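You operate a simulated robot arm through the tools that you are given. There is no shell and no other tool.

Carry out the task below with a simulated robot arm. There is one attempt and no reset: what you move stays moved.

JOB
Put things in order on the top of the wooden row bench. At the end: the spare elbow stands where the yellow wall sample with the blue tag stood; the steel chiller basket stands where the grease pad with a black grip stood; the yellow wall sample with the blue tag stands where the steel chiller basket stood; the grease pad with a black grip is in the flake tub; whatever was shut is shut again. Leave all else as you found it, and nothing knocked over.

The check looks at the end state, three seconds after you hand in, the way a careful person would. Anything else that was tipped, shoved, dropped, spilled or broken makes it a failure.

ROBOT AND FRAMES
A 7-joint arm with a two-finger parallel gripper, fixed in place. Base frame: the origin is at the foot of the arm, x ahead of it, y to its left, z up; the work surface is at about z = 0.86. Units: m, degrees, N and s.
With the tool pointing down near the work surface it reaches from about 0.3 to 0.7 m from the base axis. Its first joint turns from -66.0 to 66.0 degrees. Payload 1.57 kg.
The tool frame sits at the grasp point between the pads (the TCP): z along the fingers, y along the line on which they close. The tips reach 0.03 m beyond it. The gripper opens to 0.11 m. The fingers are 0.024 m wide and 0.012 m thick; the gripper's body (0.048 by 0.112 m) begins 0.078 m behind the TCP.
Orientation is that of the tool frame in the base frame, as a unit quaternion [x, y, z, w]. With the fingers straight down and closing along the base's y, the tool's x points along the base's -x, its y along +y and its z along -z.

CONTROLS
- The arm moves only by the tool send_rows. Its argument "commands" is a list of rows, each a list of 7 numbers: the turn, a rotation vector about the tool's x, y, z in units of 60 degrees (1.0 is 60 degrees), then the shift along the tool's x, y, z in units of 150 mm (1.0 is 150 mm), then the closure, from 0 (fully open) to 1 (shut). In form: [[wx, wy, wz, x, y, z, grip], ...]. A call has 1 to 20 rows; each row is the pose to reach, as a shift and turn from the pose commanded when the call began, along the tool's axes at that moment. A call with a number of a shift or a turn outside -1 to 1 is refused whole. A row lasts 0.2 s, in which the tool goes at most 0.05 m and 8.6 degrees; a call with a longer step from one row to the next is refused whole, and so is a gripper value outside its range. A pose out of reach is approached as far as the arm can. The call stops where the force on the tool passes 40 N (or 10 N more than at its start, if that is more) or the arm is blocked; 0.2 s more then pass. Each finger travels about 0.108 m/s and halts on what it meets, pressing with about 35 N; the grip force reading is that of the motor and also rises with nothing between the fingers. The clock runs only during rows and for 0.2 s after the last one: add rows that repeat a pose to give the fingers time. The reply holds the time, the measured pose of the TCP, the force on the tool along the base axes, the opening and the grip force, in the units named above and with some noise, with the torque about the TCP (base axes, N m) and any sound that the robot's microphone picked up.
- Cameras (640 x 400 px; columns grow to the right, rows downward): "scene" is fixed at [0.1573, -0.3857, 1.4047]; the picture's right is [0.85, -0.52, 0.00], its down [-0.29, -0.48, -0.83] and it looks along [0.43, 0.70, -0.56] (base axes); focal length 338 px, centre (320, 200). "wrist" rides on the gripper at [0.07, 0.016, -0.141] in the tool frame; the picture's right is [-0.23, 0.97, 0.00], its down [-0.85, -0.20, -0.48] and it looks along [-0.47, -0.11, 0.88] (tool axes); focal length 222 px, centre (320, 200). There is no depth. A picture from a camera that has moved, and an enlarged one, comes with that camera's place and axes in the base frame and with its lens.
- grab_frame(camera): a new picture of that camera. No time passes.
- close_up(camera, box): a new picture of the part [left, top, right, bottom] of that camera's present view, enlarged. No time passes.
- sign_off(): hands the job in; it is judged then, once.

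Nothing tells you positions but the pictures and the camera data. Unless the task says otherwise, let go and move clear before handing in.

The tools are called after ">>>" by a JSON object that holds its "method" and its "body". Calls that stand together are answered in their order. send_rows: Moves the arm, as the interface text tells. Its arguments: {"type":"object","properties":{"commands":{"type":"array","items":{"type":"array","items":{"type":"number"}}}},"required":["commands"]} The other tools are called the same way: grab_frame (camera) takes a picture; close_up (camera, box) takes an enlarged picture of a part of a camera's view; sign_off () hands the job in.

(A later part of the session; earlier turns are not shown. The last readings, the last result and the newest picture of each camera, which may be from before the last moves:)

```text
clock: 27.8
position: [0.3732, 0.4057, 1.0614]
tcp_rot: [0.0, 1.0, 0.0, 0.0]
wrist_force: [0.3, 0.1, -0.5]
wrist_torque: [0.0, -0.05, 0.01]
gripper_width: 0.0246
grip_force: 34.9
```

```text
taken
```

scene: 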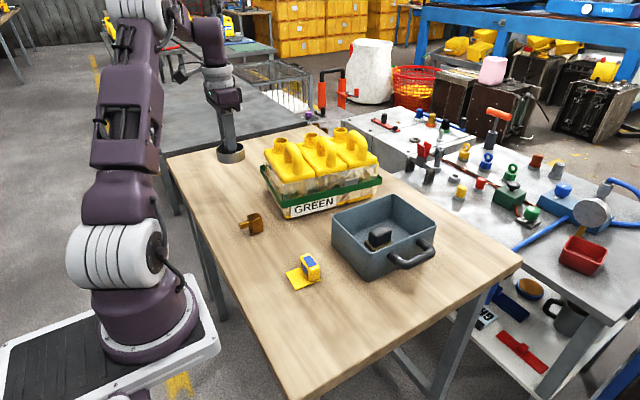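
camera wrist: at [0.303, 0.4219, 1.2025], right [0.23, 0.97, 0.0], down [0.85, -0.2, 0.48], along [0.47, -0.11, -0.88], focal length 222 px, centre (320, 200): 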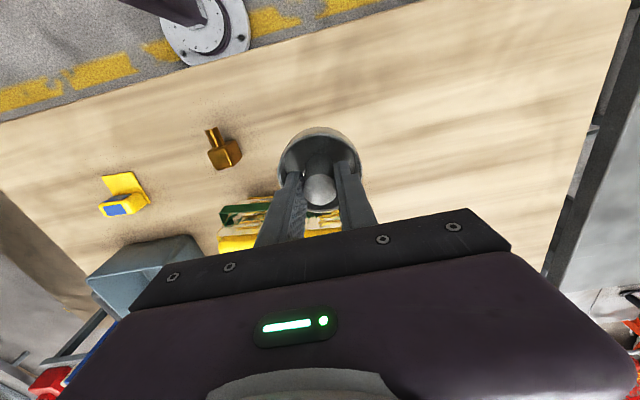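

The basket is lifted level. I'll carry it in -y over the bench to where the pad stood.

>>> {"method": "send_rows", "body": {"commands": [[0, 0, 0, 0.02, -0.15, 0, 1], [0, 0, 0, 0.04, -0.4, 0, 1], [0, 0, 0, 0.06, -0.65, 0, 1], [0, 0, 0, 0.08, -0.9, 0, 1], [0, 0, 0, 0.09, -1.0, 0, 1]]}}

>>> {"method": "send_rows", "body": {"commands": [[0, 0, 0, 0.02, -0.25, 0, 1], [0, 0, 0, 0.04, -0.5, 0, 1], [0, 0, 0, 0.06, -0.75, 0, 1], [0, 0, 0, 0.09, -1.0, 0, 1]]}}

>>> {"method": "send_rows", "body": {"commands": [[0, 0, 0, 0.02, -0.25, 0, 1], [0, 0, 0, 0.04, -0.5, 0, 1], [0, 0, 0, 0.06, -0.75, 0, 1], [0, 0, 0, 0.09, -1.0, 0, 1], [0, 0, 0, 0.09, -1.0, 0, 1]]}}

>>> {"method": "grab_frame", "body": {"camera": "wrist"}}

>>> {"method": "grab_frame", "body": {"camera": "scene"}}

```text
clock: 29.0
position: [0.3574, 0.2566, 1.0602]
tcp_rot: [0.0, 1.0, 0.0, 0.0]
wrist_force: [0.6, 0.2, -0.9]
wrist_torque: [-0.03, 0.05, -0.04]
gripper_width: 0.0245
grip_force: 35.3
```

```text
clock: 30.0
position: [0.3417, 0.1053, 1.0599]
tcp_rot: [0.001, 1.0, -0.001, 0.0]
wrist_force: [0.3, 0.0, -0.3]
wrist_torque: [0.02, -0.01, 0.0]
gripper_width: 0.0246
grip_force: 34.9
```

```text
clock: 31.2
position: [0.3301, -0.045, 1.0606]
tcp_rot: [0.0, 1.0, 0.0, 0.0]
wrist_force: [-0.3, 0.0, -0.1]
wrist_torque: [-0.02, 0.01, -0.01]
gripper_width: 0.0247
grip_force: 35.4
```

```text
taken
camera wrist: at [0.2611, -0.03, 1.2023], right [0.23, 0.97, 0.0], down [0.85, -0.2, 0.48], along [0.47, -0.11, -0.88], focal length 222 px, centre (320, 200)
```

wrist: 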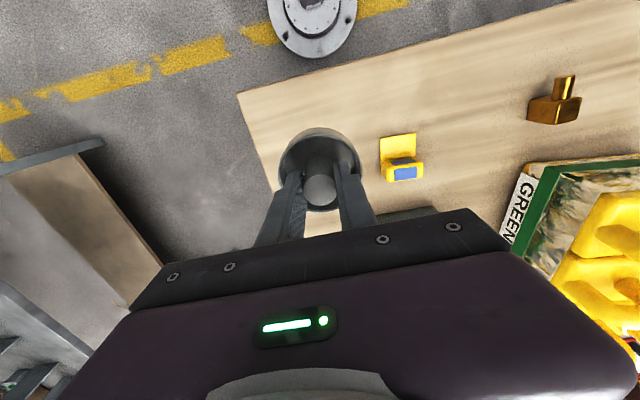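

```text
taken
```

scene: 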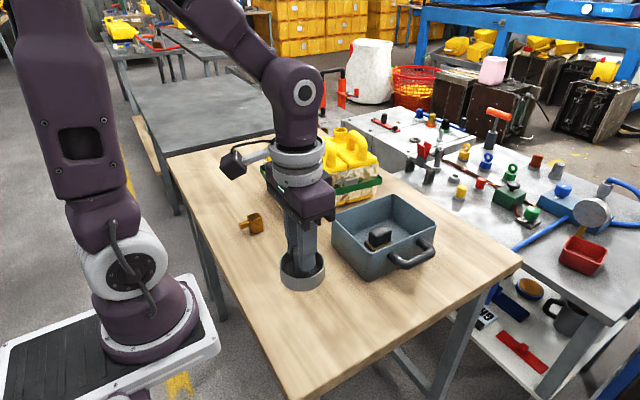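

I'm 49 mm short of the pad's old place. I'll shift over and lower to a few millimetres above the bench.

>>> {"method": "send_rows", "body": {"commands": [[0, 0, 0, -0.003, -0.17, 0, 1], [0, 0, 0, -0.005, -0.327, 0.05, 1], [0, 0, 0, -0.005, -0.327, 0.3, 1], [0, 0, 0, -0.005, -0.327, 0.55, 1], [0, 0, 0, -0.005, -0.327, 0.75, 1], [0, 0, 0, -0.005, -0.327, 0.87, 1], [0, 0, 0, -0.005, -0.327, 0.87, 1], [0, 0, 0, -0.005, -0.327, 0.87, 1]]}}

>>> {"method": "grab_frame", "body": {"camera": "wrist"}}

>>> {"method": "close_up", "body": {"camera": "scene", "box": [240, 230, 400, 380]}}

```text
clock: 33.0
position: [0.3328, -0.0936, 0.9299]
tcp_rot: [0.0, 1.0, -0.001, 0.0]
wrist_force: [-0.5, 0.8, -0.4]
wrist_torque: [0.01, 0.03, -0.01]
gripper_width: 0.0248
grip_force: 35.2
```

```text
taken
camera wrist: at [0.2624, -0.0778, 1.072], right [0.23, 0.97, 0.0], down [0.85, -0.2, 0.48], along [0.47, -0.11, -0.88], focal length 222 px, centre (320, 200)
```

wrist: 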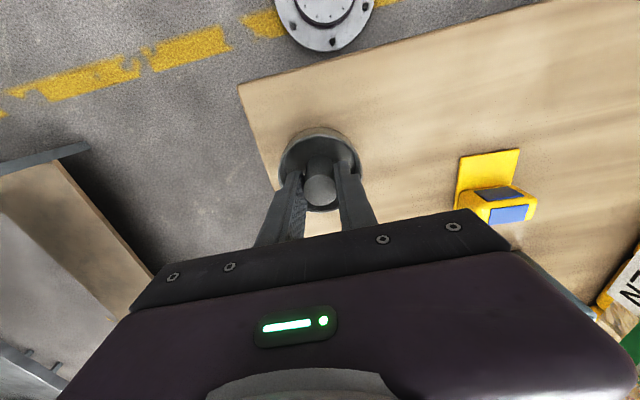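

```text
2.67 times, centred on (320, 305) of scene
camera zoom: at [0.1574, -0.3857, 1.4047], right [0.85, -0.52, 0.0], down [-0.29, -0.48, -0.83], along [0.43, 0.7, -0.56], focal length 902 px, centre (320, -80)
```

zoom: 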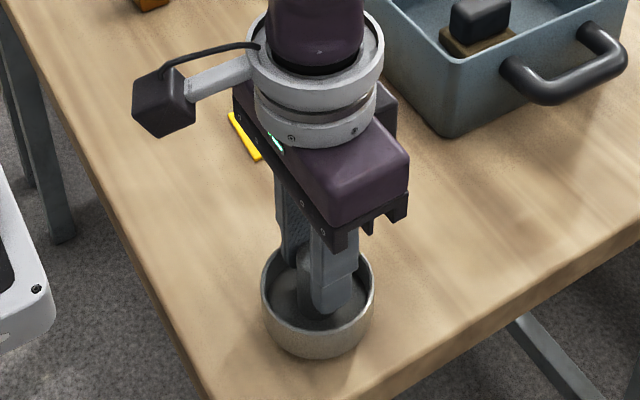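

The basket is over the pad's old spot at (0.332, -0.094), about 12 mm up. I'll lower it gently in small steps.

>>> {"method": "send_rows", "body": {"commands": [[0, 0, 0, 0.005, 0, 0.03, 1], [0, 0, 0, 0.005, 0, 0.06, 1], [0, 0, 0, 0.005, 0, 0.06, 1]]}}

>>> {"method": "send_rows", "body": {"commands": [[0, 0, 0, 0, 0, 0.008, 1], [0, 0, 0, 0, 0, 0.014, 1], [0, 0, 0, 0, 0, 0.014, 1]]}}

```text
clock: 33.8
position: [0.3293, -0.0931, 0.9209]
tcp_rot: [-0.001, 1.0, 0.0, 0.001]
wrist_force: [0.0, 0.2, -0.4]
wrist_torque: [0.0, 0.01, 0.01]
gripper_width: 0.0248
grip_force: 35.1
```

```text
clock: 34.6
position: [0.3293, -0.0937, 0.9188]
tcp_rot: [0.0, 1.0, 0.0, 0.0]
wrist_force: [-0.3, -1.6, -0.7]
wrist_torque: [-0.04, 0.0, -0.01]
gripper_width: 0.0248
grip_force: 35.1
```

No contact yet at 0.919, so I'll go another 1.5 mm.

>>> {"method": "send_rows", "body": {"commands": [[0, 0, 0, 0, 0, 0.006, 1], [0, 0, 0, 0, 0, 0.011, 1], [0, 0, 0, 0, 0, 0.011, 1]]}}

```text
clock: 35.4
position: [0.3302, -0.0939, 0.918]
tcp_rot: [0.0, 1.0, 0.0, 0.001]
wrist_force: [-0.9, 3.0, 25.9]
wrist_torque: [0.09, 0.02, -0.02]
gripper_width: 0.0249
grip_force: 35.1
```

It's on the bench, with 26 N of contact. I'll ease up 1 mm, open a little so the fingers stay clear of the rim, then rise.

>>> {"method": "send_rows", "body": {"commands": [[0, 0, 0, 0, 0, -0.008, 1], [0, 0, 0, 0, 0, -0.008, 1], [0, 0, 0, 0, 0, -0.008, 0.75], [0, 0, 0, 0, 0, -0.008, 0.65], [0, 0, 0, 0, 0, -0.008, 0.65]]}}

>>> {"method": "grab_frame", "body": {"camera": "wrist"}}

```text
clock: 36.6
position: [0.3296, -0.0931, 0.9191]
tcp_rot: [0.001, 1.0, -0.001, -0.001]
wrist_force: [0.3, 0.2, -0.8]
wrist_torque: [0.0, 0.01, 0.01]
gripper_width: 0.0384
grip_force: 0.1
```

```text
taken
camera wrist: at [0.2593, -0.0774, 1.0604], right [0.23, 0.97, 0.0], down [0.85, -0.2, 0.48], along [0.47, -0.11, -0.88], focal length 222 px, centre (320, 200)
```

wrist: 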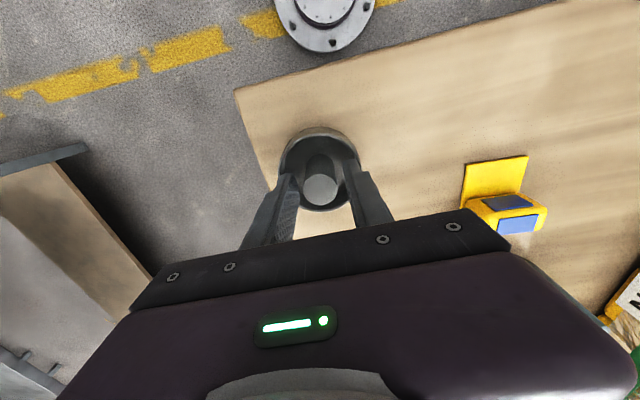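

>>> {"method": "send_rows", "body": {"commands": [[0, 0, 0, 0, 0, -0.1, 0.65], [0, 0, 0, 0, 0, -0.35, 0.65], [0, 0, 0, 0, 0, -0.65, 0.5], [0, 0, 0, 0, 0, -0.95, 0.3], [0, 0, 0, 0, 0, -1.0, 0.2], [0, 0, 0, 0, 0, -1.0, 0.2]]}}

>>> {"method": "grab_frame", "body": {"camera": "wrist"}}

>>> {"method": "grab_frame", "body": {"camera": "scene"}}

```text
clock: 38.0
position: [0.3297, -0.0927, 1.0692]
tcp_rot: [0.0, 1.0, 0.0, 0.0]
wrist_force: [0.4, 0.3, 0.5]
wrist_torque: [0.0, 0.02, 0.02]
gripper_width: 0.0879
grip_force: 0.0
```

```text
taken
camera wrist: at [0.2604, -0.0769, 1.2107], right [0.23, 0.97, 0.0], down [0.85, -0.2, 0.48], along [0.47, -0.11, -0.88], focal length 222 px, centre (320, 200)
```

wrist: 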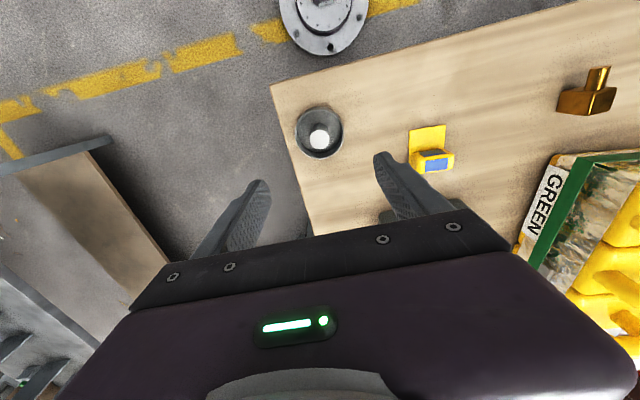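

```text
taken
```

scene: 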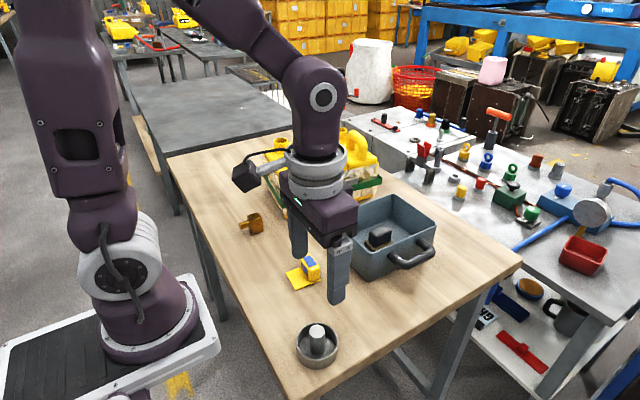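

The basket is standing where the pad was. Next is the yellow sample, so I'll move above it and look closely.

>>> {"method": "send_rows", "body": {"commands": [[0, 0, 0, -0.12, 0.25, 0, 0.2], [0, 0, 0, -0.24, 0.5, 0, 0.2], [0, 0, 0, -0.36, 0.75, 0, 0.2], [0, 0, 0, -0.5, 1.0, 0, 0.2], [0, 0, 0, -0.5, 1.0, 0, 0.2], [0, 0, 0, -0.5, 1.0, 0, 0.2]]}}

>>> {"method": "grab_frame", "body": {"camera": "wrist"}}

>>> {"method": "close_up", "body": {"camera": "wrist", "box": [280, 90, 360, 160]}}

```text
clock: 39.4
position: [0.4044, 0.0546, 1.0697]
tcp_rot: [0.0, 1.0, 0.0, 0.0]
wrist_force: [-0.7, -0.7, 0.1]
wrist_torque: [-0.02, -0.01, 0.01]
gripper_width: 0.088
grip_force: 0.1
```

```text
taken
camera wrist: at [0.3349, 0.0716, 1.2115], right [0.23, 0.97, 0.0], down [0.85, -0.2, 0.48], along [0.47, -0.11, -0.88], focal length 222 px, centre (320, 200)
```

wrist: 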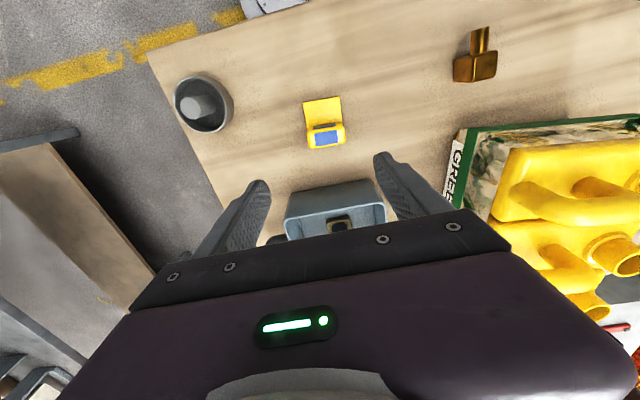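

```text
5.71 times, centred on (320, 125) of wrist
camera zoom: at [0.3349, 0.0716, 1.2115], right [0.23, 0.97, 0.0], down [0.85, -0.2, 0.48], along [0.47, -0.11, -0.88], focal length 1269 px, centre (320, 629)
```

zoom: 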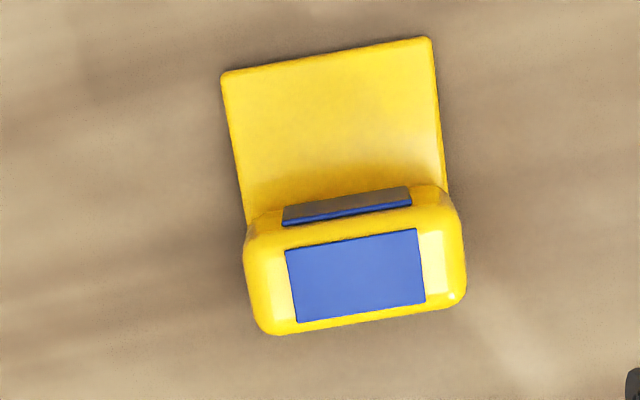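

The block to grip is centred at about (0.4075, 0.0635) and is some 50 mm long in y. The plate centre is (0.390, 0.0645) with a yaw of about -4°. I'll line up and lower to just above it.

>>> {"method": "send_rows", "body": {"commands": [[0, 0, 0.067, -0.018, 0.055, 0.1, 0.2], [0, 0, 0.067, -0.018, 0.055, 0.4, 0.2], [0, 0, 0.067, -0.018, 0.055, 0.7, 0.2], [0, 0, 0.067, -0.018, 0.055, 0.9, 0.2], [0, 0, 0.067, -0.018, 0.055, 0.9, 0.2], [0, 0, 0.067, -0.018, 0.055, 0.9, 0.2]]}}

>>> {"method": "grab_frame", "body": {"camera": "wrist"}}

>>> {"method": "close_up", "body": {"camera": "scene", "box": [240, 190, 400, 310]}}

```text
clock: 40.8
position: [0.407, 0.0643, 0.9323]
tcp_rot: [0.034, 0.999, 0.0, 0.0]
wrist_force: [-0.6, -0.3, -0.1]
wrist_torque: [0.03, 0.0, -0.01]
gripper_width: 0.0882
grip_force: 0.0
```

```text
taken
camera wrist: at [0.3385, 0.0851, 1.0742], right [0.29, 0.96, 0.0], down [0.84, -0.26, 0.48], along [0.46, -0.14, -0.88], focal length 222 px, centre (320, 200)
```

wrist: 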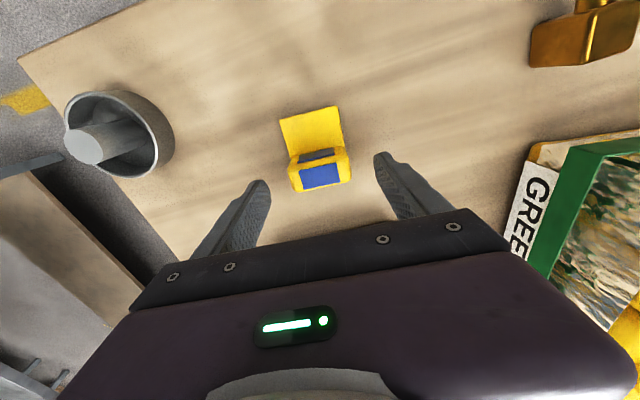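

```text
3.33 times, centred on (320, 250) of scene
camera zoom: at [0.1573, -0.3857, 1.4047], right [0.85, -0.52, 0.0], down [-0.29, -0.48, -0.83], along [0.43, 0.7, -0.56], focal length 1127 px, centre (320, 33)
```

zoom: 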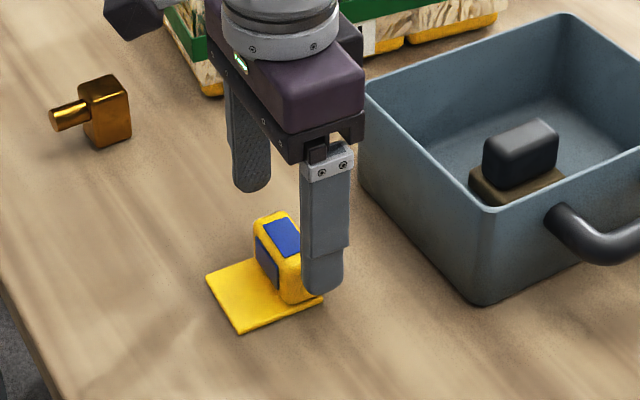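

The sample block sits centred between the fingers. I'll lower to z≈0.901, with the tips just above the plate, and close.

>>> {"method": "send_rows", "body": {"commands": [[0, 0, 0, -0.003, 0, 0.1, 0.2], [0, 0, 0, -0.003, 0, 0.21, 0.2], [0, 0, 0, -0.003, 0, 0.21, 0.2], [0, 0, 0, -0.003, 0, 0.21, 0.35], [0, 0, 0, -0.003, 0, 0.21, 0.5], [0, 0, 0, -0.003, 0, 0.21, 0.7], [0, 0, 0, -0.003, 0, 0.21, 1], [0, 0, 0, -0.003, 0, 0.21, 1], [0, 0, 0, -0.003, 0, 0.21, 1]]}}

>>> {"method": "grab_frame", "body": {"camera": "wrist"}}

>>> {"method": "close_up", "body": {"camera": "scene", "box": [240, 190, 400, 310]}}

```text
clock: 42.8
position: [0.4081, 0.0655, 0.9011]
tcp_rot: [0.035, 0.999, 0.0, 0.0]
wrist_force: [-0.6, -0.1, 0.1]
wrist_torque: [-0.04, -0.02, 0.0]
gripper_width: 0.0526
grip_force: 35.3
```

```text
taken
camera wrist: at [0.3391, 0.0851, 1.0433], right [0.3, 0.96, 0.0], down [0.84, -0.26, 0.48], along [0.46, -0.14, -0.88], focal length 222 px, centre (320, 200)
```

wrist: 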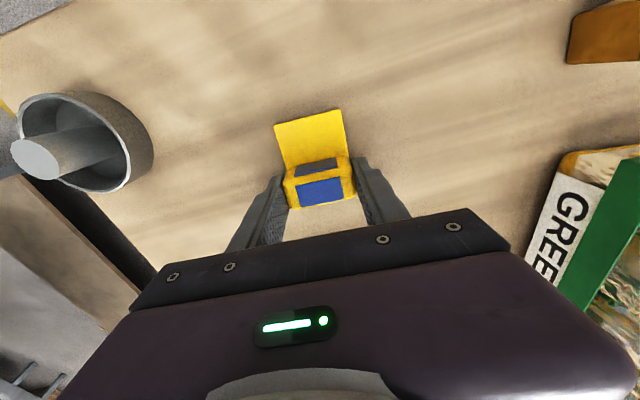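

```text
3.33 times, centred on (320, 250) of scene
camera zoom: at [0.1573, -0.3857, 1.4047], right [0.85, -0.52, 0.0], down [-0.29, -0.48, -0.83], along [0.43, 0.7, -0.56], focal length 1127 px, centre (320, 33)
```

zoom: 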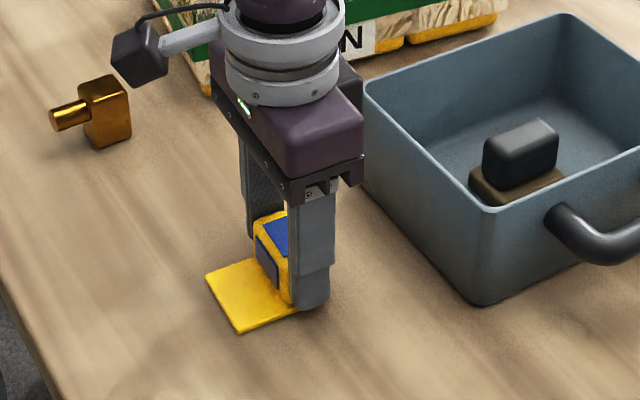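

The sample is gripped at 52.6 mm. I'll lift it and check that it hangs level.

>>> {"method": "send_rows", "body": {"commands": [[0, 0, 0, 0, 0, -0.05, 1], [0, 0, 0, 0, 0, -0.15, 1], [0, 0, 0, 0, 0, -0.35, 1], [0, 0, 0, 0, 0, -0.65, 1], [0, 0, 0, 0, 0, -0.95, 1], [0, 0, 0, 0, 0, -1.0, 1], [0, 0, 0, 0, 0, -1.0, 1]]}}

>>> {"method": "grab_frame", "body": {"camera": "wrist"}}

>>> {"method": "close_up", "body": {"camera": "scene", "box": [200, 130, 400, 290]}}

```text
clock: 44.4
position: [0.4079, 0.0644, 1.0541]
tcp_rot: [0.034, 0.999, 0.0, 0.0]
wrist_force: [-0.4, -0.1, 0.1]
wrist_torque: [0.02, 0.04, -0.01]
gripper_width: 0.0526
grip_force: 35.1
```

```text
taken
camera wrist: at [0.3389, 0.0852, 1.1969], right [0.3, 0.96, 0.0], down [0.84, -0.26, 0.48], along [0.46, -0.14, -0.88], focal length 222 px, centre (320, 200)
```

wrist: 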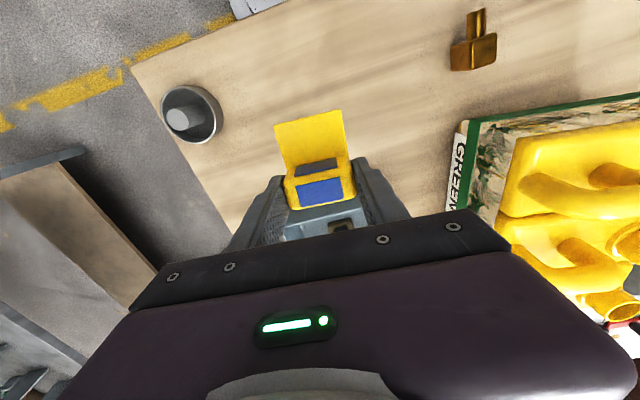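

```text
2.50 times, centred on (300, 210) of scene
camera zoom: at [0.1573, -0.3857, 1.4047], right [0.85, -0.52, 0.0], down [-0.29, -0.48, -0.83], along [0.43, 0.7, -0.56], focal length 845 px, centre (370, 175)
```

zoom: 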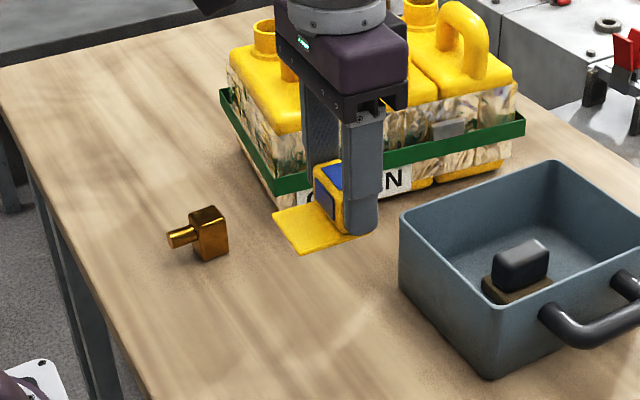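

The sample hangs level. I'll carry it in +y to where the basket stood, moving a bit in -x early to stay clear of the jugs.

>>> {"method": "send_rows", "body": {"commands": [[0, 0, 0, 0.1, 0.1, 0, 1], [0, 0, 0, 0.2, 0.35, 0, 1], [0, 0, 0, 0.22, 0.6, 0, 1], [0, 0, 0, 0.24, 0.85, 0, 1], [0, 0, 0, 0.25, 1.0, 0, 1]]}}

>>> {"method": "send_rows", "body": {"commands": [[0, 0, 0, 0.01, 0.2, 0, 1], [0, 0, 0, 0.02, 0.45, 0, 1], [0, 0, 0, 0.03, 0.7, 0, 1], [0, 0, 0, 0.037, 0.9, 0, 1], [0, 0, 0, 0.037, 1.0, 0, 1], [0, 0, 0, 0.037, 1.0, 0, 1]]}}

>>> {"method": "grab_frame", "body": {"camera": "wrist"}}

>>> {"method": "grab_frame", "body": {"camera": "scene"}}

```text
clock: 45.6
position: [0.3818, 0.2169, 1.0532]
tcp_rot: [0.034, 0.999, 0.0, 0.0]
wrist_force: [-0.7, -0.2, 0.0]
wrist_torque: [0.05, -0.01, -0.02]
gripper_width: 0.0528
grip_force: 34.9
```

```text
clock: 47.0
position: [0.386, 0.3676, 1.0519]
tcp_rot: [0.035, 0.999, 0.0, 0.0]
wrist_force: [-0.5, -0.1, 0.2]
wrist_torque: [0.0, -0.01, -0.01]
gripper_width: 0.0527
grip_force: 34.6
```

```text
taken
camera wrist: at [0.3185, 0.389, 1.1946], right [0.3, 0.96, 0.0], down [0.84, -0.26, 0.48], along [0.46, -0.14, -0.88], focal length 222 px, centre (320, 200)
```

wrist: 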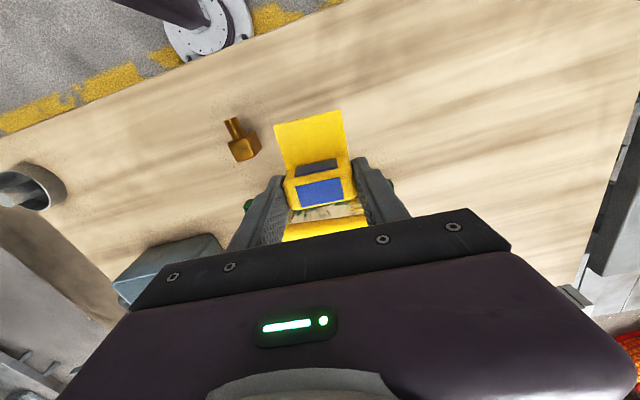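

```text
taken
```

scene: 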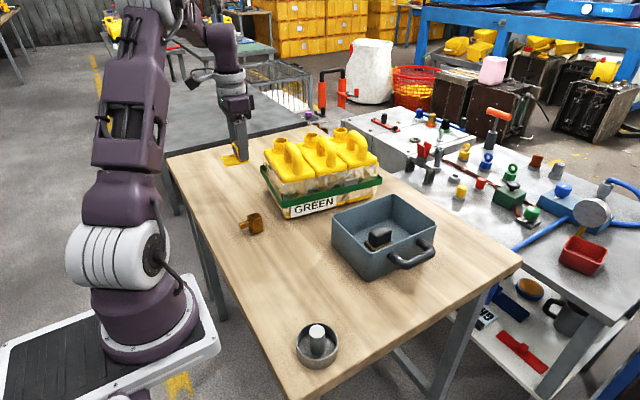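

I'm nearly there, with 36 mm left in y. I'll finish the shift and lower to about 13 mm above the bench.

>>> {"method": "send_rows", "body": {"commands": [[0, 0, 0, 0.008, 0.12, 0, 1], [0, 0, 0, 0.008, 0.24, 0.05, 1], [0, 0, 0, 0.008, 0.24, 0.3, 1], [0, 0, 0, 0.008, 0.24, 0.55, 1], [0, 0, 0, 0.008, 0.24, 0.78, 1], [0, 0, 0, 0.008, 0.24, 0.92, 1], [0, 0, 0, 0.008, 0.24, 0.92, 1], [0, 0, 0, 0.008, 0.24, 0.92, 1]]}}

>>> {"method": "grab_frame", "body": {"camera": "wrist"}}

>>> {"method": "close_up", "body": {"camera": "scene", "box": [170, 100, 330, 240]}}

```text
clock: 48.8
position: [0.3895, 0.4041, 0.9113]
tcp_rot: [0.034, 0.999, 0.0, 0.0]
wrist_force: [0.4, 0.0, 0.4]
wrist_torque: [0.01, 0.03, 0.0]
gripper_width: 0.0528
grip_force: 34.7
```

```text
taken
camera wrist: at [0.3204, 0.4243, 1.0549], right [0.3, 0.96, 0.0], down [0.84, -0.26, 0.48], along [0.46, -0.14, -0.88], focal length 222 px, centre (320, 200)
```

wrist: 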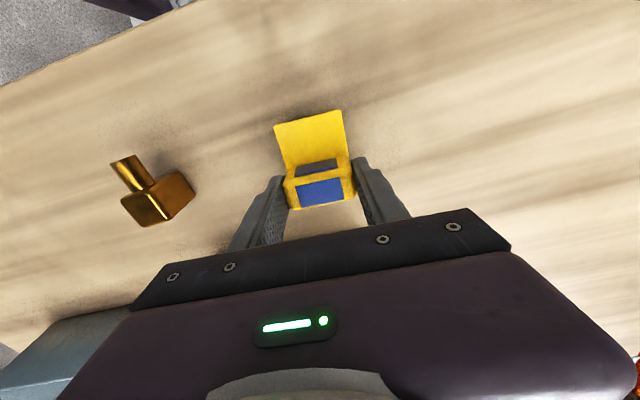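

```text
2.86 times, centred on (250, 170) of scene
camera zoom: at [0.1573, -0.3857, 1.4047], right [0.85, -0.52, 0.0], down [-0.29, -0.48, -0.83], along [0.43, 0.7, -0.56], focal length 966 px, centre (520, 286)
```

zoom: 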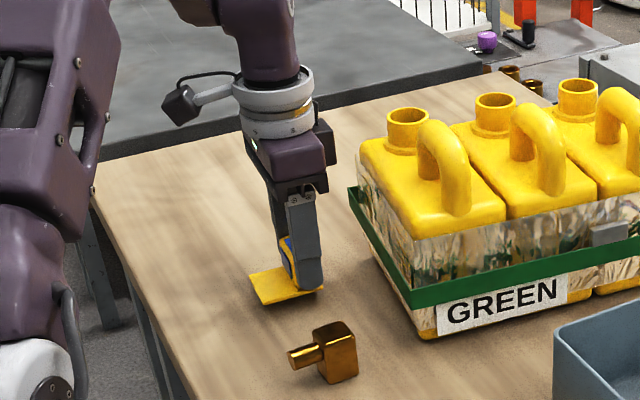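

I'm above the target spot with about 11 mm to go. I'll lower in small steps.

>>> {"method": "send_rows", "body": {"commands": [[0, 0, 0, 0, 0, 0.03, 1], [0, 0, 0, 0, 0, 0.055, 1], [0, 0, 0, 0, 0, 0.055, 1]]}}

>>> {"method": "send_rows", "body": {"commands": [[0, 0, 0, 0, 0, 0.008, 1], [0, 0, 0, 0, 0, 0.014, 1], [0, 0, 0, 0, 0, 0.014, 1]]}}

```text
clock: 49.6
position: [0.3886, 0.4036, 0.9054]
tcp_rot: [0.035, 0.999, -0.001, -0.001]
wrist_force: [0.4, 0.5, -0.7]
wrist_torque: [0.04, 0.03, -0.01]
gripper_width: 0.053
grip_force: 35.3
```

```text
clock: 50.4
position: [0.3872, 0.4035, 0.9029]
tcp_rot: [0.035, 0.999, -0.001, 0.0]
wrist_force: [-0.9, 0.4, 0.1]
wrist_torque: [0.01, 0.01, -0.01]
gripper_width: 0.0525
grip_force: 34.7
```

>>> {"method": "send_rows", "body": {"commands": [[0, 0, 0, 0, 0, 0.007, 1], [0, 0, 0, 0, 0, 0.012, 1], [0, 0, 0, 0, 0, 0.012, 1]]}}

```text
clock: 51.2
position: [0.3868, 0.4022, 0.9012]
tcp_rot: [0.035, 0.999, 0.0, -0.001]
wrist_force: [1.1, 0.4, -1.1]
wrist_torque: [0.0, 0.0, 0.03]
gripper_width: 0.0525
grip_force: 35.1
```

Still no contact at 0.901, so I'll go another millimetre or so.

>>> {"method": "send_rows", "body": {"commands": [[0, 0, 0, 0, 0, 0.006, 1], [0, 0, 0, 0, 0, 0.01, 1], [0, 0, 0, 0, 0, 0.01, 1]]}}

```text
clock: 52.0
position: [0.3878, 0.4029, 0.901]
tcp_rot: [0.035, 0.999, 0.001, 0.001]
wrist_force: [-1.9, 2.4, 18.3]
wrist_torque: [-0.04, 0.39, -0.05]
gripper_width: 0.0525
grip_force: 35.4
```

The sample touches the bench, with 18 N of contact. I'll ease up slightly and open.

>>> {"method": "send_rows", "body": {"commands": [[0, 0, 0, 0, 0, -0.005, 1], [0, 0, 0, 0, 0, -0.005, 1], [0, 0, 0, 0, 0, -0.005, 0.5], [0, 0, 0, 0, 0, -0.005, 0.35], [0, 0, 0, 0, 0, -0.005, 0.25], [0, 0, 0, 0, 0, -0.005, 0.25]]}}

>>> {"method": "grab_frame", "body": {"camera": "wrist"}}

```text
clock: 53.4
position: [0.3882, 0.4024, 0.9013]
tcp_rot: [0.035, 0.999, 0.0, 0.0]
wrist_force: [-0.1, -0.5, -0.1]
wrist_torque: [0.01, -0.02, -0.01]
gripper_width: 0.0826
grip_force: 0.0
```

```text
taken
camera wrist: at [0.3194, 0.4231, 1.043], right [0.3, 0.96, 0.0], down [0.84, -0.26, 0.48], along [0.46, -0.14, -0.88], focal length 222 px, centre (320, 200)
```

wrist: 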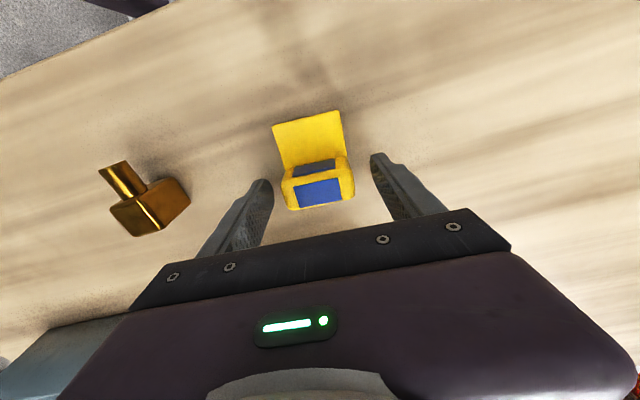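

The sample is released and standing. I'll lift straight up and move over to the elbow, squaring the gripper.

>>> {"method": "send_rows", "body": {"commands": [[0, 0, 0, 0, 0, -0.1, 0.25], [0, 0, 0, 0, 0, -0.35, 0.25], [0, 0, 0, 0, 0, -0.65, 0.25], [0, 0, 0, 0, 0, -0.9, 0.25], [0, 0, 0, 0, 0, -1.0, 0.25], [0, 0, 0, 0, 0, -1.0, 0.25]]}}

>>> {"method": "send_rows", "body": {"commands": [[0, 0, -0.03, 0.02, -0.2, 0, 0.35], [0, 0, -0.067, 0.04, -0.45, 0, 0.4], [0, 0, -0.067, 0.06, -0.7, 0, 0.45], [0, 0, -0.067, 0.07, -0.92, 0, 0.45], [0, 0, -0.067, 0.07, -0.92, 0, 0.45], [0, 0, -0.067, 0.07, -0.92, 0, 0.45]]}}

>>> {"method": "grab_frame", "body": {"camera": "wrist"}}

>>> {"method": "grab_frame", "body": {"camera": "scene"}}

```text
clock: 54.8
position: [0.3864, 0.4024, 1.0537]
tcp_rot: [0.035, 0.999, 0.0, 0.0]
wrist_force: [0.4, 0.7, 0.0]
wrist_torque: [0.0, -0.05, 0.02]
gripper_width: 0.0823
grip_force: 0.1
```

```text
clock: 56.2
position: [0.3654, 0.2683, 1.0533]
tcp_rot: [0.0, 1.0, 0.0, 0.0]
wrist_force: [0.4, -0.6, -0.1]
wrist_torque: [0.01, 0.02, -0.02]
gripper_width: 0.0606
grip_force: 0.0
```

```text
taken
camera wrist: at [0.2948, 0.2842, 1.1946], right [0.23, 0.97, 0.0], down [0.85, -0.2, 0.48], along [0.47, -0.11, -0.88], focal length 222 px, centre (320, 200)
```

wrist: 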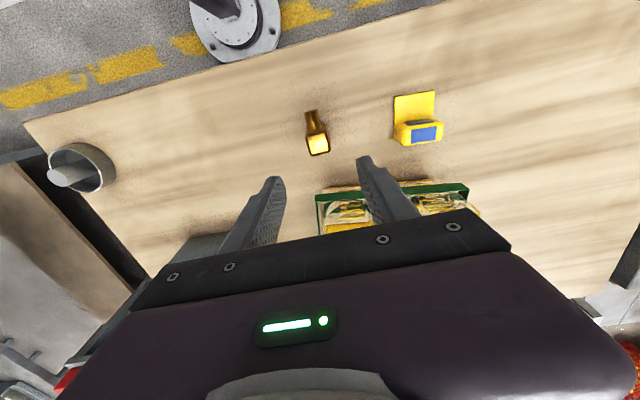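

```text
taken
```

scene: 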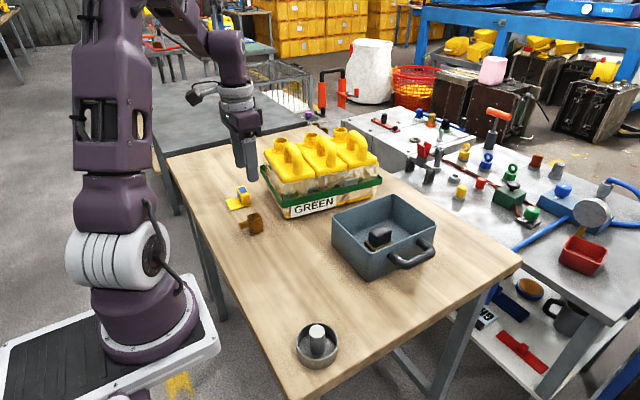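

>>> {"method": "close_up", "body": {"camera": "wrist", "box": [277, 95, 357, 165]}}

>>> {"method": "close_up", "body": {"camera": "wrist", "box": [377, 80, 457, 150]}}

```text
5.71 times, centred on (317, 130) of wrist
camera zoom: at [0.2948, 0.2842, 1.1946], right [0.23, 0.97, 0.0], down [0.85, -0.2, 0.48], along [0.47, -0.11, -0.88], focal length 1269 px, centre (337, 600)
```

zoom: 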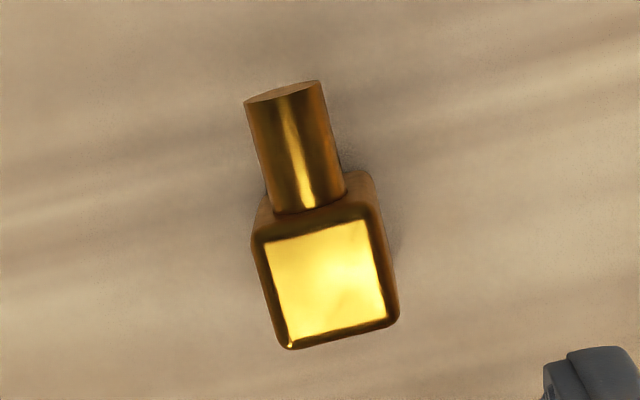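

```text
5.71 times, centred on (417, 115) of wrist
camera zoom: at [0.2948, 0.2842, 1.1946], right [0.23, 0.97, 0.0], down [0.85, -0.2, 0.48], along [0.47, -0.11, -0.88], focal length 1269 px, centre (-234, 686)
```

zoom: 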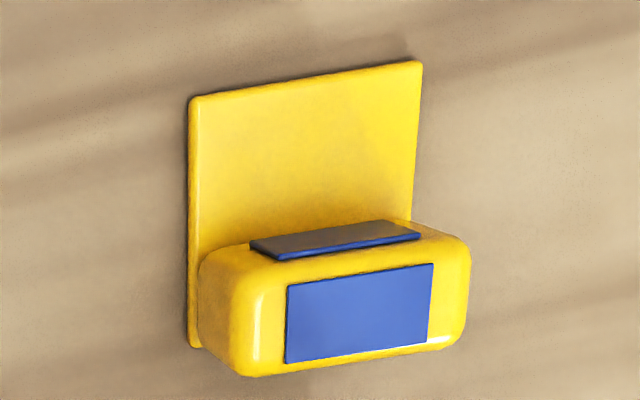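

The sample landed within 2 mm of the target. The elbow block is centred at (0.3688, 0.264), square to the bench. I'll line up and lower over it.

>>> {"method": "send_rows", "body": {"commands": [[0, 0, 0, -0.027, -0.028, 0.1, 0.45], [0, 0, 0, -0.027, -0.028, 0.35, 0.45], [0, 0, 0, -0.027, -0.028, 0.6, 0.45], [0, 0, 0, -0.027, -0.028, 0.79, 0.45], [0, 0, 0, -0.027, -0.028, 0.79, 0.45], [0, 0, 0, -0.027, -0.028, 0.79, 0.45]]}}

>>> {"method": "grab_frame", "body": {"camera": "wrist"}}

>>> {"method": "close_up", "body": {"camera": "scene", "box": [180, 130, 320, 250]}}

```text
clock: 57.6
position: [0.3714, 0.2613, 0.9325]
tcp_rot: [0.0, 1.0, 0.0, -0.001]
wrist_force: [0.3, -0.2, -0.1]
wrist_torque: [0.01, -0.05, 0.02]
gripper_width: 0.0607
grip_force: 0.0
```

```text
taken
camera wrist: at [0.3018, 0.2774, 1.0752], right [0.23, 0.97, 0.0], down [0.85, -0.2, 0.48], along [0.47, -0.11, -0.88], focal length 222 px, centre (320, 200)
```

wrist: 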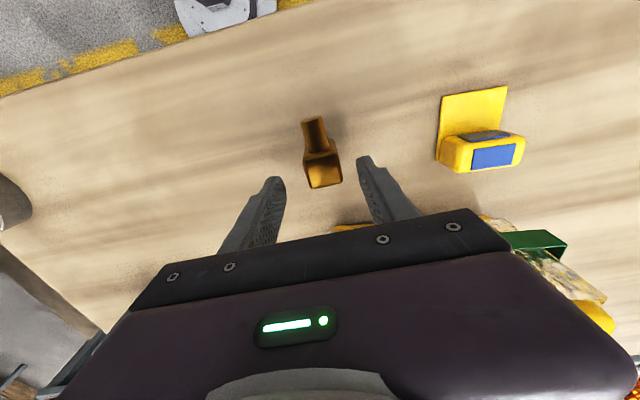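

```text
3.33 times, centred on (250, 190) of scene
camera zoom: at [0.1573, -0.3857, 1.4047], right [0.85, -0.52, 0.0], down [-0.29, -0.48, -0.83], along [0.43, 0.7, -0.56], focal length 1127 px, centre (553, 233)
```

zoom: 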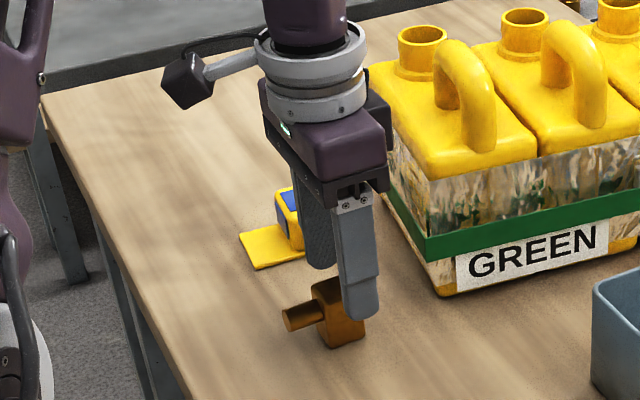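

I need a small correction of -3 mm in x and +2.5 mm in y. Then I'll lower to z≈0.900 and close on the elbow's block.

>>> {"method": "send_rows", "body": {"commands": [[0, 0, 0, 0.018, 0.017, 0.05, 0.45], [0, 0, 0, 0.018, 0.017, 0.15, 0.45], [0, 0, 0, 0.018, 0.017, 0.22, 0.45], [0, 0, 0, 0.018, 0.017, 0.22, 0.45], [0, 0, 0, 0.018, 0.017, 0.22, 0.6], [0, 0, 0, 0.018, 0.017, 0.22, 0.75], [0, 0, 0, 0.018, 0.017, 0.22, 1], [0, 0, 0, 0.018, 0.017, 0.22, 1], [0, 0, 0, 0.018, 0.017, 0.22, 1]]}}

>>> {"method": "grab_frame", "body": {"camera": "wrist"}}

>>> {"method": "close_up", "body": {"camera": "scene", "box": [200, 150, 300, 250]}}

```text
clock: 59.6
position: [0.3685, 0.2655, 0.899]
tcp_rot: [0.001, 1.0, 0.0, 0.0]
wrist_force: [0.4, -0.5, 0.0]
wrist_torque: [-0.02, -0.03, 0.02]
gripper_width: 0.0294
grip_force: 35.0
```

```text
taken
camera wrist: at [0.299, 0.2821, 1.0417], right [0.23, 0.97, 0.0], down [0.85, -0.2, 0.48], along [0.47, -0.11, -0.88], focal length 222 px, centre (320, 200)
```

wrist: 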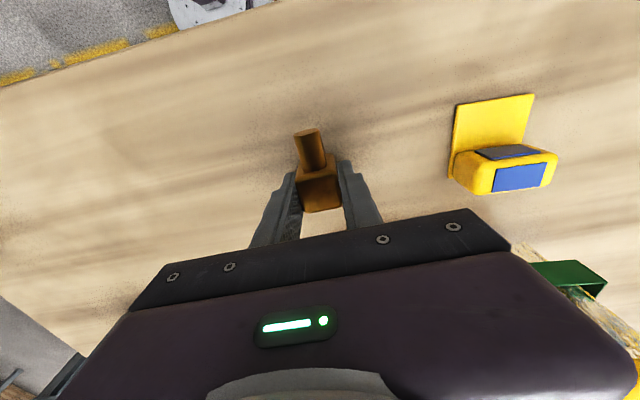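

```text
4.00 times, centred on (250, 200) of scene
camera zoom: at [0.1573, -0.3857, 1.4047], right [0.85, -0.52, 0.0], down [-0.29, -0.48, -0.83], along [0.43, 0.7, -0.56], focal length 1352 px, centre (600, 200)
```

zoom: 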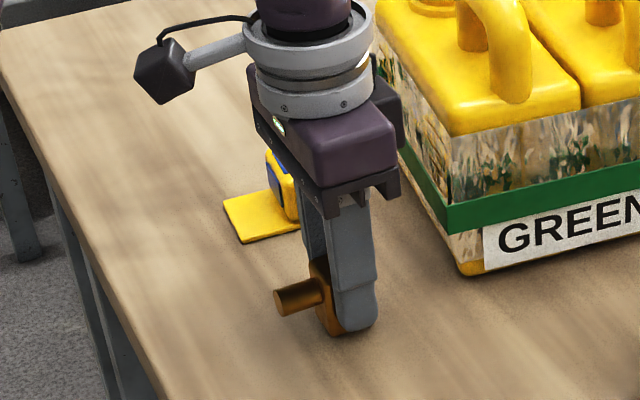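

The elbow is gripped at 29.4 mm. I'll lift it and carry it in -y to the sample's old place, about (0.397, 0.0645).

>>> {"method": "send_rows", "body": {"commands": [[0, 0, 0, 0, 0, -0.05, 1], [0, 0, 0, 0, 0, -0.15, 1], [0, 0, 0, 0, 0, -0.35, 1], [0, 0, 0, 0, 0, -0.6, 1], [0, 0, 0, 0, 0, -0.8, 1], [0, 0, 0, 0, 0, -0.8, 1]]}}

>>> {"method": "send_rows", "body": {"commands": [[0, 0, 0, 0, -0.15, 0, 1], [0, 0, 0, -0.02, -0.4, 0, 1], [0, 0, 0, -0.06, -0.65, 0, 1], [0, 0, 0, -0.1, -0.9, 0, 1], [0, 0, 0, -0.12, -1.0, 0, 1], [0, 0, 0, -0.12, -1.0, 0, 1]]}}

>>> {"method": "grab_frame", "body": {"camera": "wrist"}}

>>> {"method": "grab_frame", "body": {"camera": "scene"}}

```text
clock: 61.0
position: [0.3682, 0.2634, 1.0196]
tcp_rot: [0.0, 1.0, 0.0, 0.001]
wrist_force: [0.9, -1.4, -1.8]
wrist_torque: [0.01, -0.01, -0.04]
gripper_width: 0.0293
grip_force: 34.9
```

```text
clock: 62.4
position: [0.3833, 0.1164, 1.0196]
tcp_rot: [-0.001, 1.0, 0.0, 0.0]
wrist_force: [-0.2, 0.1, -0.4]
wrist_torque: [0.02, 0.0, 0.03]
gripper_width: 0.0291
grip_force: 35.3
```

```text
taken
camera wrist: at [0.3141, 0.1322, 1.1619], right [0.23, 0.97, 0.0], down [0.85, -0.2, 0.48], along [0.47, -0.11, -0.88], focal length 222 px, centre (320, 200)
```

wrist: 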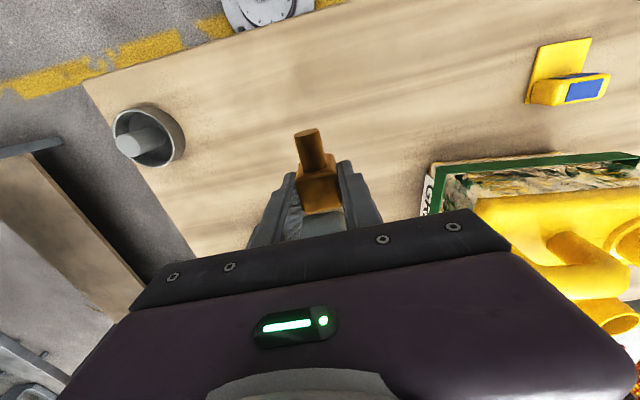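

```text
taken
```

scene: 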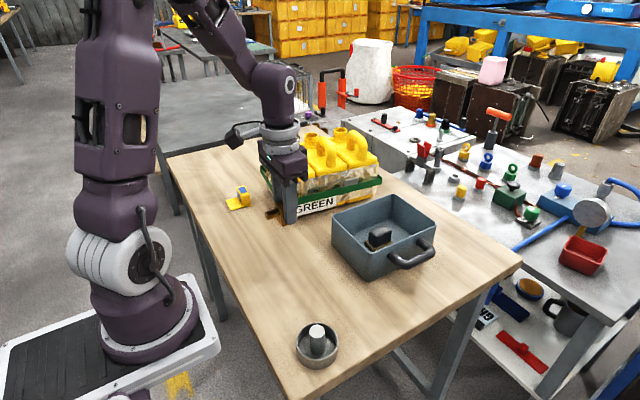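

I'm on the way with about 52 mm left in y. I'll finish the shift and lower to about 12 mm above the bench.

>>> {"method": "send_rows", "body": {"commands": [[0, 0, 0, -0.05, -0.2, 0, 1], [0, 0, 0, -0.088, -0.345, 0.05, 1], [0, 0, 0, -0.088, -0.345, 0.3, 1], [0, 0, 0, -0.088, -0.345, 0.55, 1], [0, 0, 0, -0.088, -0.345, 0.72, 1], [0, 0, 0, -0.088, -0.345, 0.72, 1], [0, 0, 0, -0.088, -0.345, 0.72, 1]]}}

>>> {"method": "grab_frame", "body": {"camera": "wrist"}}

>>> {"method": "close_up", "body": {"camera": "scene", "box": [240, 190, 400, 310]}}

```text
clock: 64.0
position: [0.3989, 0.0653, 0.9101]
tcp_rot: [0.0, 1.0, 0.0, 0.0]
wrist_force: [-0.2, 0.1, -0.6]
wrist_torque: [0.02, -0.02, 0.01]
gripper_width: 0.0292
grip_force: 35.5
```

```text
taken
camera wrist: at [0.3302, 0.0802, 1.0528], right [0.23, 0.97, 0.0], down [0.85, -0.2, 0.48], along [0.47, -0.11, -0.88], focal length 222 px, centre (320, 200)
```

wrist: 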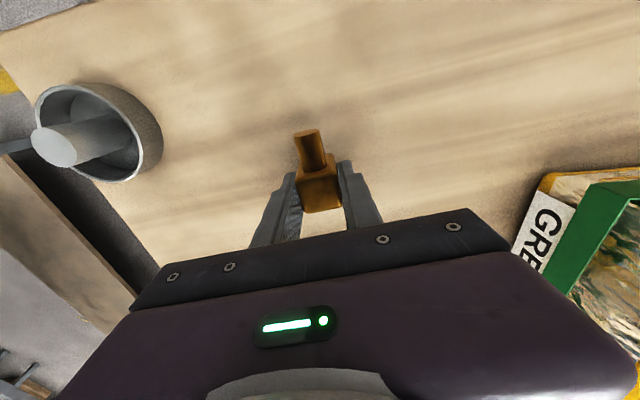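

```text
3.33 times, centred on (320, 250) of scene
camera zoom: at [0.1574, -0.3857, 1.4047], right [0.85, -0.52, 0.0], down [-0.29, -0.48, -0.83], along [0.43, 0.7, -0.56], focal length 1127 px, centre (320, 33)
```

zoom: 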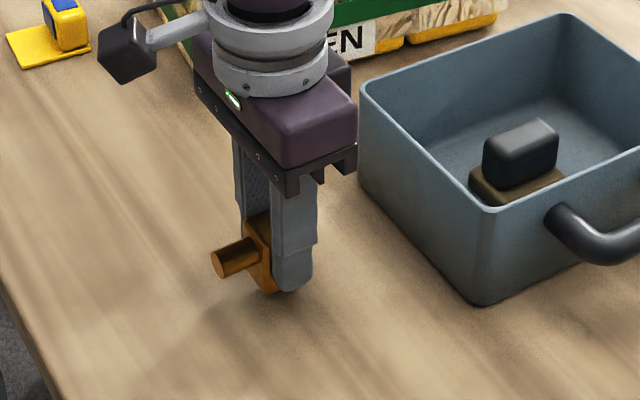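

I'm over the sample's old place, about 11 mm up. I'll lower in small steps.

>>> {"method": "send_rows", "body": {"commands": [[0, 0, 0, 0.012, 0, 0.025, 1], [0, 0, 0, 0.012, 0, 0.05, 1], [0, 0, 0, 0.012, 0, 0.05, 1]]}}

>>> {"method": "send_rows", "body": {"commands": [[0, 0, 0, 0, 0, 0.008, 1], [0, 0, 0, 0, 0, 0.014, 1], [0, 0, 0, 0, 0, 0.014, 1]]}}

```text
clock: 64.8
position: [0.3982, 0.0624, 0.904]
tcp_rot: [0.0, 1.0, 0.0, 0.001]
wrist_force: [-0.6, 0.5, -1.3]
wrist_torque: [0.0, 0.03, 0.0]
gripper_width: 0.0293
grip_force: 35.2
```

```text
clock: 65.6
position: [0.3975, 0.0628, 0.9017]
tcp_rot: [0.0, 1.0, 0.0, 0.0]
wrist_force: [-0.6, -0.7, -0.3]
wrist_torque: [-0.04, 0.04, 0.0]
gripper_width: 0.0293
grip_force: 35.4
```

>>> {"method": "send_rows", "body": {"commands": [[0, 0, 0, 0, 0, 0.006, 1], [0, 0, 0, 0, 0, 0.011, 1], [0, 0, 0, 0, 0, 0.011, 1]]}}

```text
clock: 66.4
position: [0.3986, 0.0625, 0.9006]
tcp_rot: [0.0, 1.0, 0.0, -0.001]
wrist_force: [-0.2, 0.9, -0.8]
wrist_torque: [0.03, -0.04, 0.01]
gripper_width: 0.0293
grip_force: 35.1
```

No contact yet at 0.9006. I'll go another millimetre.

>>> {"method": "send_rows", "body": {"commands": [[0, 0, 0, 0, 0, 0.005, 1], [0, 0, 0, 0, 0, 0.009, 1], [0, 0, 0, 0, 0, 0.009, 1]]}}

```text
clock: 67.2
position: [0.3976, 0.0632, 0.9]
tcp_rot: [0.0, 1.0, 0.0, 0.0]
wrist_force: [-1.4, -0.4, 6.6]
wrist_torque: [-0.07, 0.09, -0.08]
gripper_width: 0.0295
grip_force: 35.5
```

The elbow is on the bench with light contact of 6.6 N. I'll open the fingers.

>>> {"method": "send_rows", "body": {"commands": [[0, 0, 0, 0, 0, 0, 1], [0, 0, 0, 0, 0, 0, 0.7], [0, 0, 0, 0, 0, 0, 0.55], [0, 0, 0, 0, 0, 0, 0.45], [0, 0, 0, 0, 0, 0, 0.45]]}}

>>> {"method": "grab_frame", "body": {"camera": "wrist"}}

```text
clock: 68.4
position: [0.398, 0.0624, 0.8996]
tcp_rot: [0.0, 1.0, 0.0, 0.0]
wrist_force: [-0.1, -0.3, -0.1]
wrist_torque: [0.0, 0.0, 0.02]
gripper_width: 0.0607
grip_force: 0.1
```

```text
taken
camera wrist: at [0.3286, 0.0789, 1.0415], right [0.23, 0.97, 0.0], down [0.85, -0.2, 0.48], along [0.47, -0.11, -0.88], focal length 222 px, centre (320, 200)
```

wrist: 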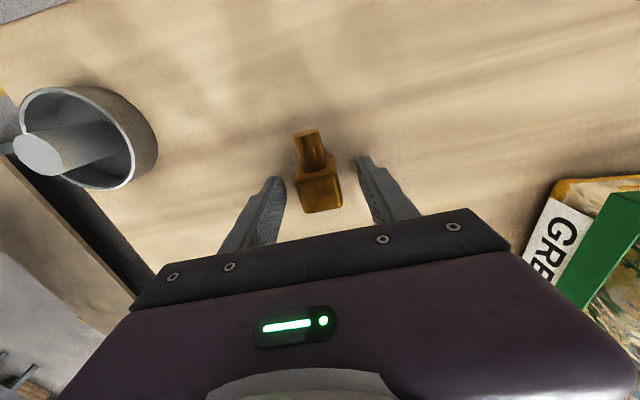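

The elbow is free and upright. I'll lift clear and back away, then check the whole bench.

>>> {"method": "send_rows", "body": {"commands": [[0, 0, 0, 0, 0, -0.1, 0.45], [0, 0, 0, 0, 0, -0.35, 0.45], [0, 0, 0, 0, 0, -0.65, 0.45], [0, 0, 0, 0, 0, -0.95, 0.45], [0, 0, 0, 0, 0, -1.0, 0.45]]}}

>>> {"method": "send_rows", "body": {"commands": [[0, 0, 0, 0.05, 0.25, -0.1, 0.2], [0, 0, 0, 0.1, 0.5, -0.2, 0.0], [0, 0, 0, 0.1, 0.75, -0.3, 0.0], [0, 0, 0, 0.1, 1.0, -0.4, 0.0], [0, 0, 0, 0.1, 1.0, -0.4, 0.0]]}}

>>> {"method": "grab_frame", "body": {"camera": "wrist"}}

>>> {"method": "grab_frame", "body": {"camera": "scene"}}

>>> {"method": "close_up", "body": {"camera": "scene", "box": [200, 150, 460, 380]}}

```text
clock: 69.6
position: [0.3996, 0.0619, 1.0497]
tcp_rot: [0.0, 1.0, 0.0, 0.0]
wrist_force: [-0.5, 0.1, 0.0]
wrist_torque: [0.0, -0.01, 0.0]
gripper_width: 0.0603
grip_force: 0.1
```

```text
clock: 70.8
position: [0.3827, 0.2113, 1.1079]
tcp_rot: [0.0, 1.0, 0.0, 0.0]
wrist_force: [0.8, -1.0, -0.9]
wrist_torque: [-0.02, -0.03, -0.02]
gripper_width: 0.1101
grip_force: 0.0
```

```text
taken
camera wrist: at [0.3138, 0.2273, 1.2503], right [0.23, 0.97, 0.0], down [0.85, -0.2, 0.48], along [0.47, -0.11, -0.88], focal length 222 px, centre (320, 200)
```

wrist: 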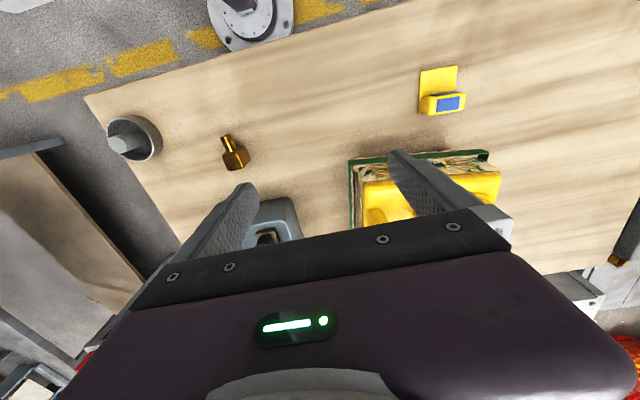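

```text
taken
```

scene: 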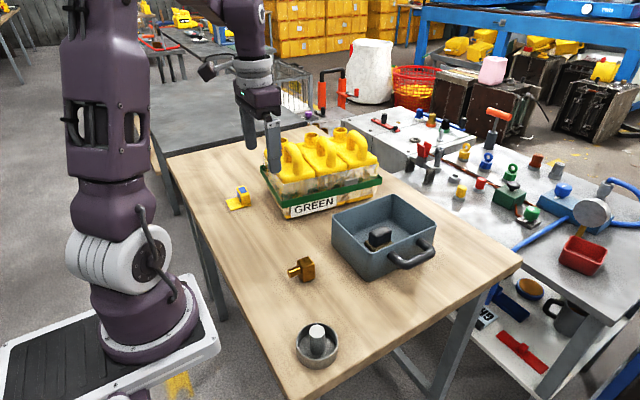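

```text
1.74 times, centred on (330, 265) of scene
camera zoom: at [0.1574, -0.3857, 1.4047], right [0.85, -0.52, 0.0], down [-0.29, -0.48, -0.83], along [0.43, 0.7, -0.56], focal length 588 px, centre (303, 87)
```

zoom: 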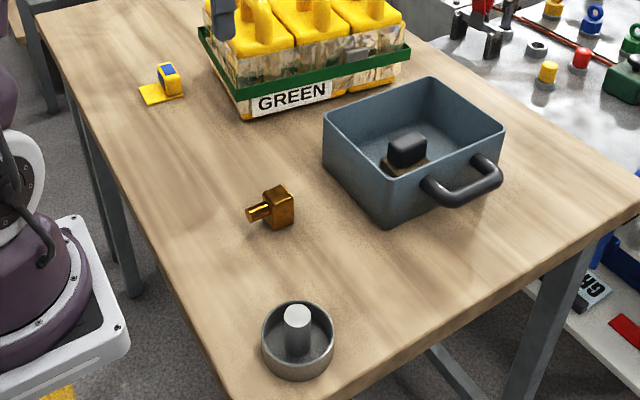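

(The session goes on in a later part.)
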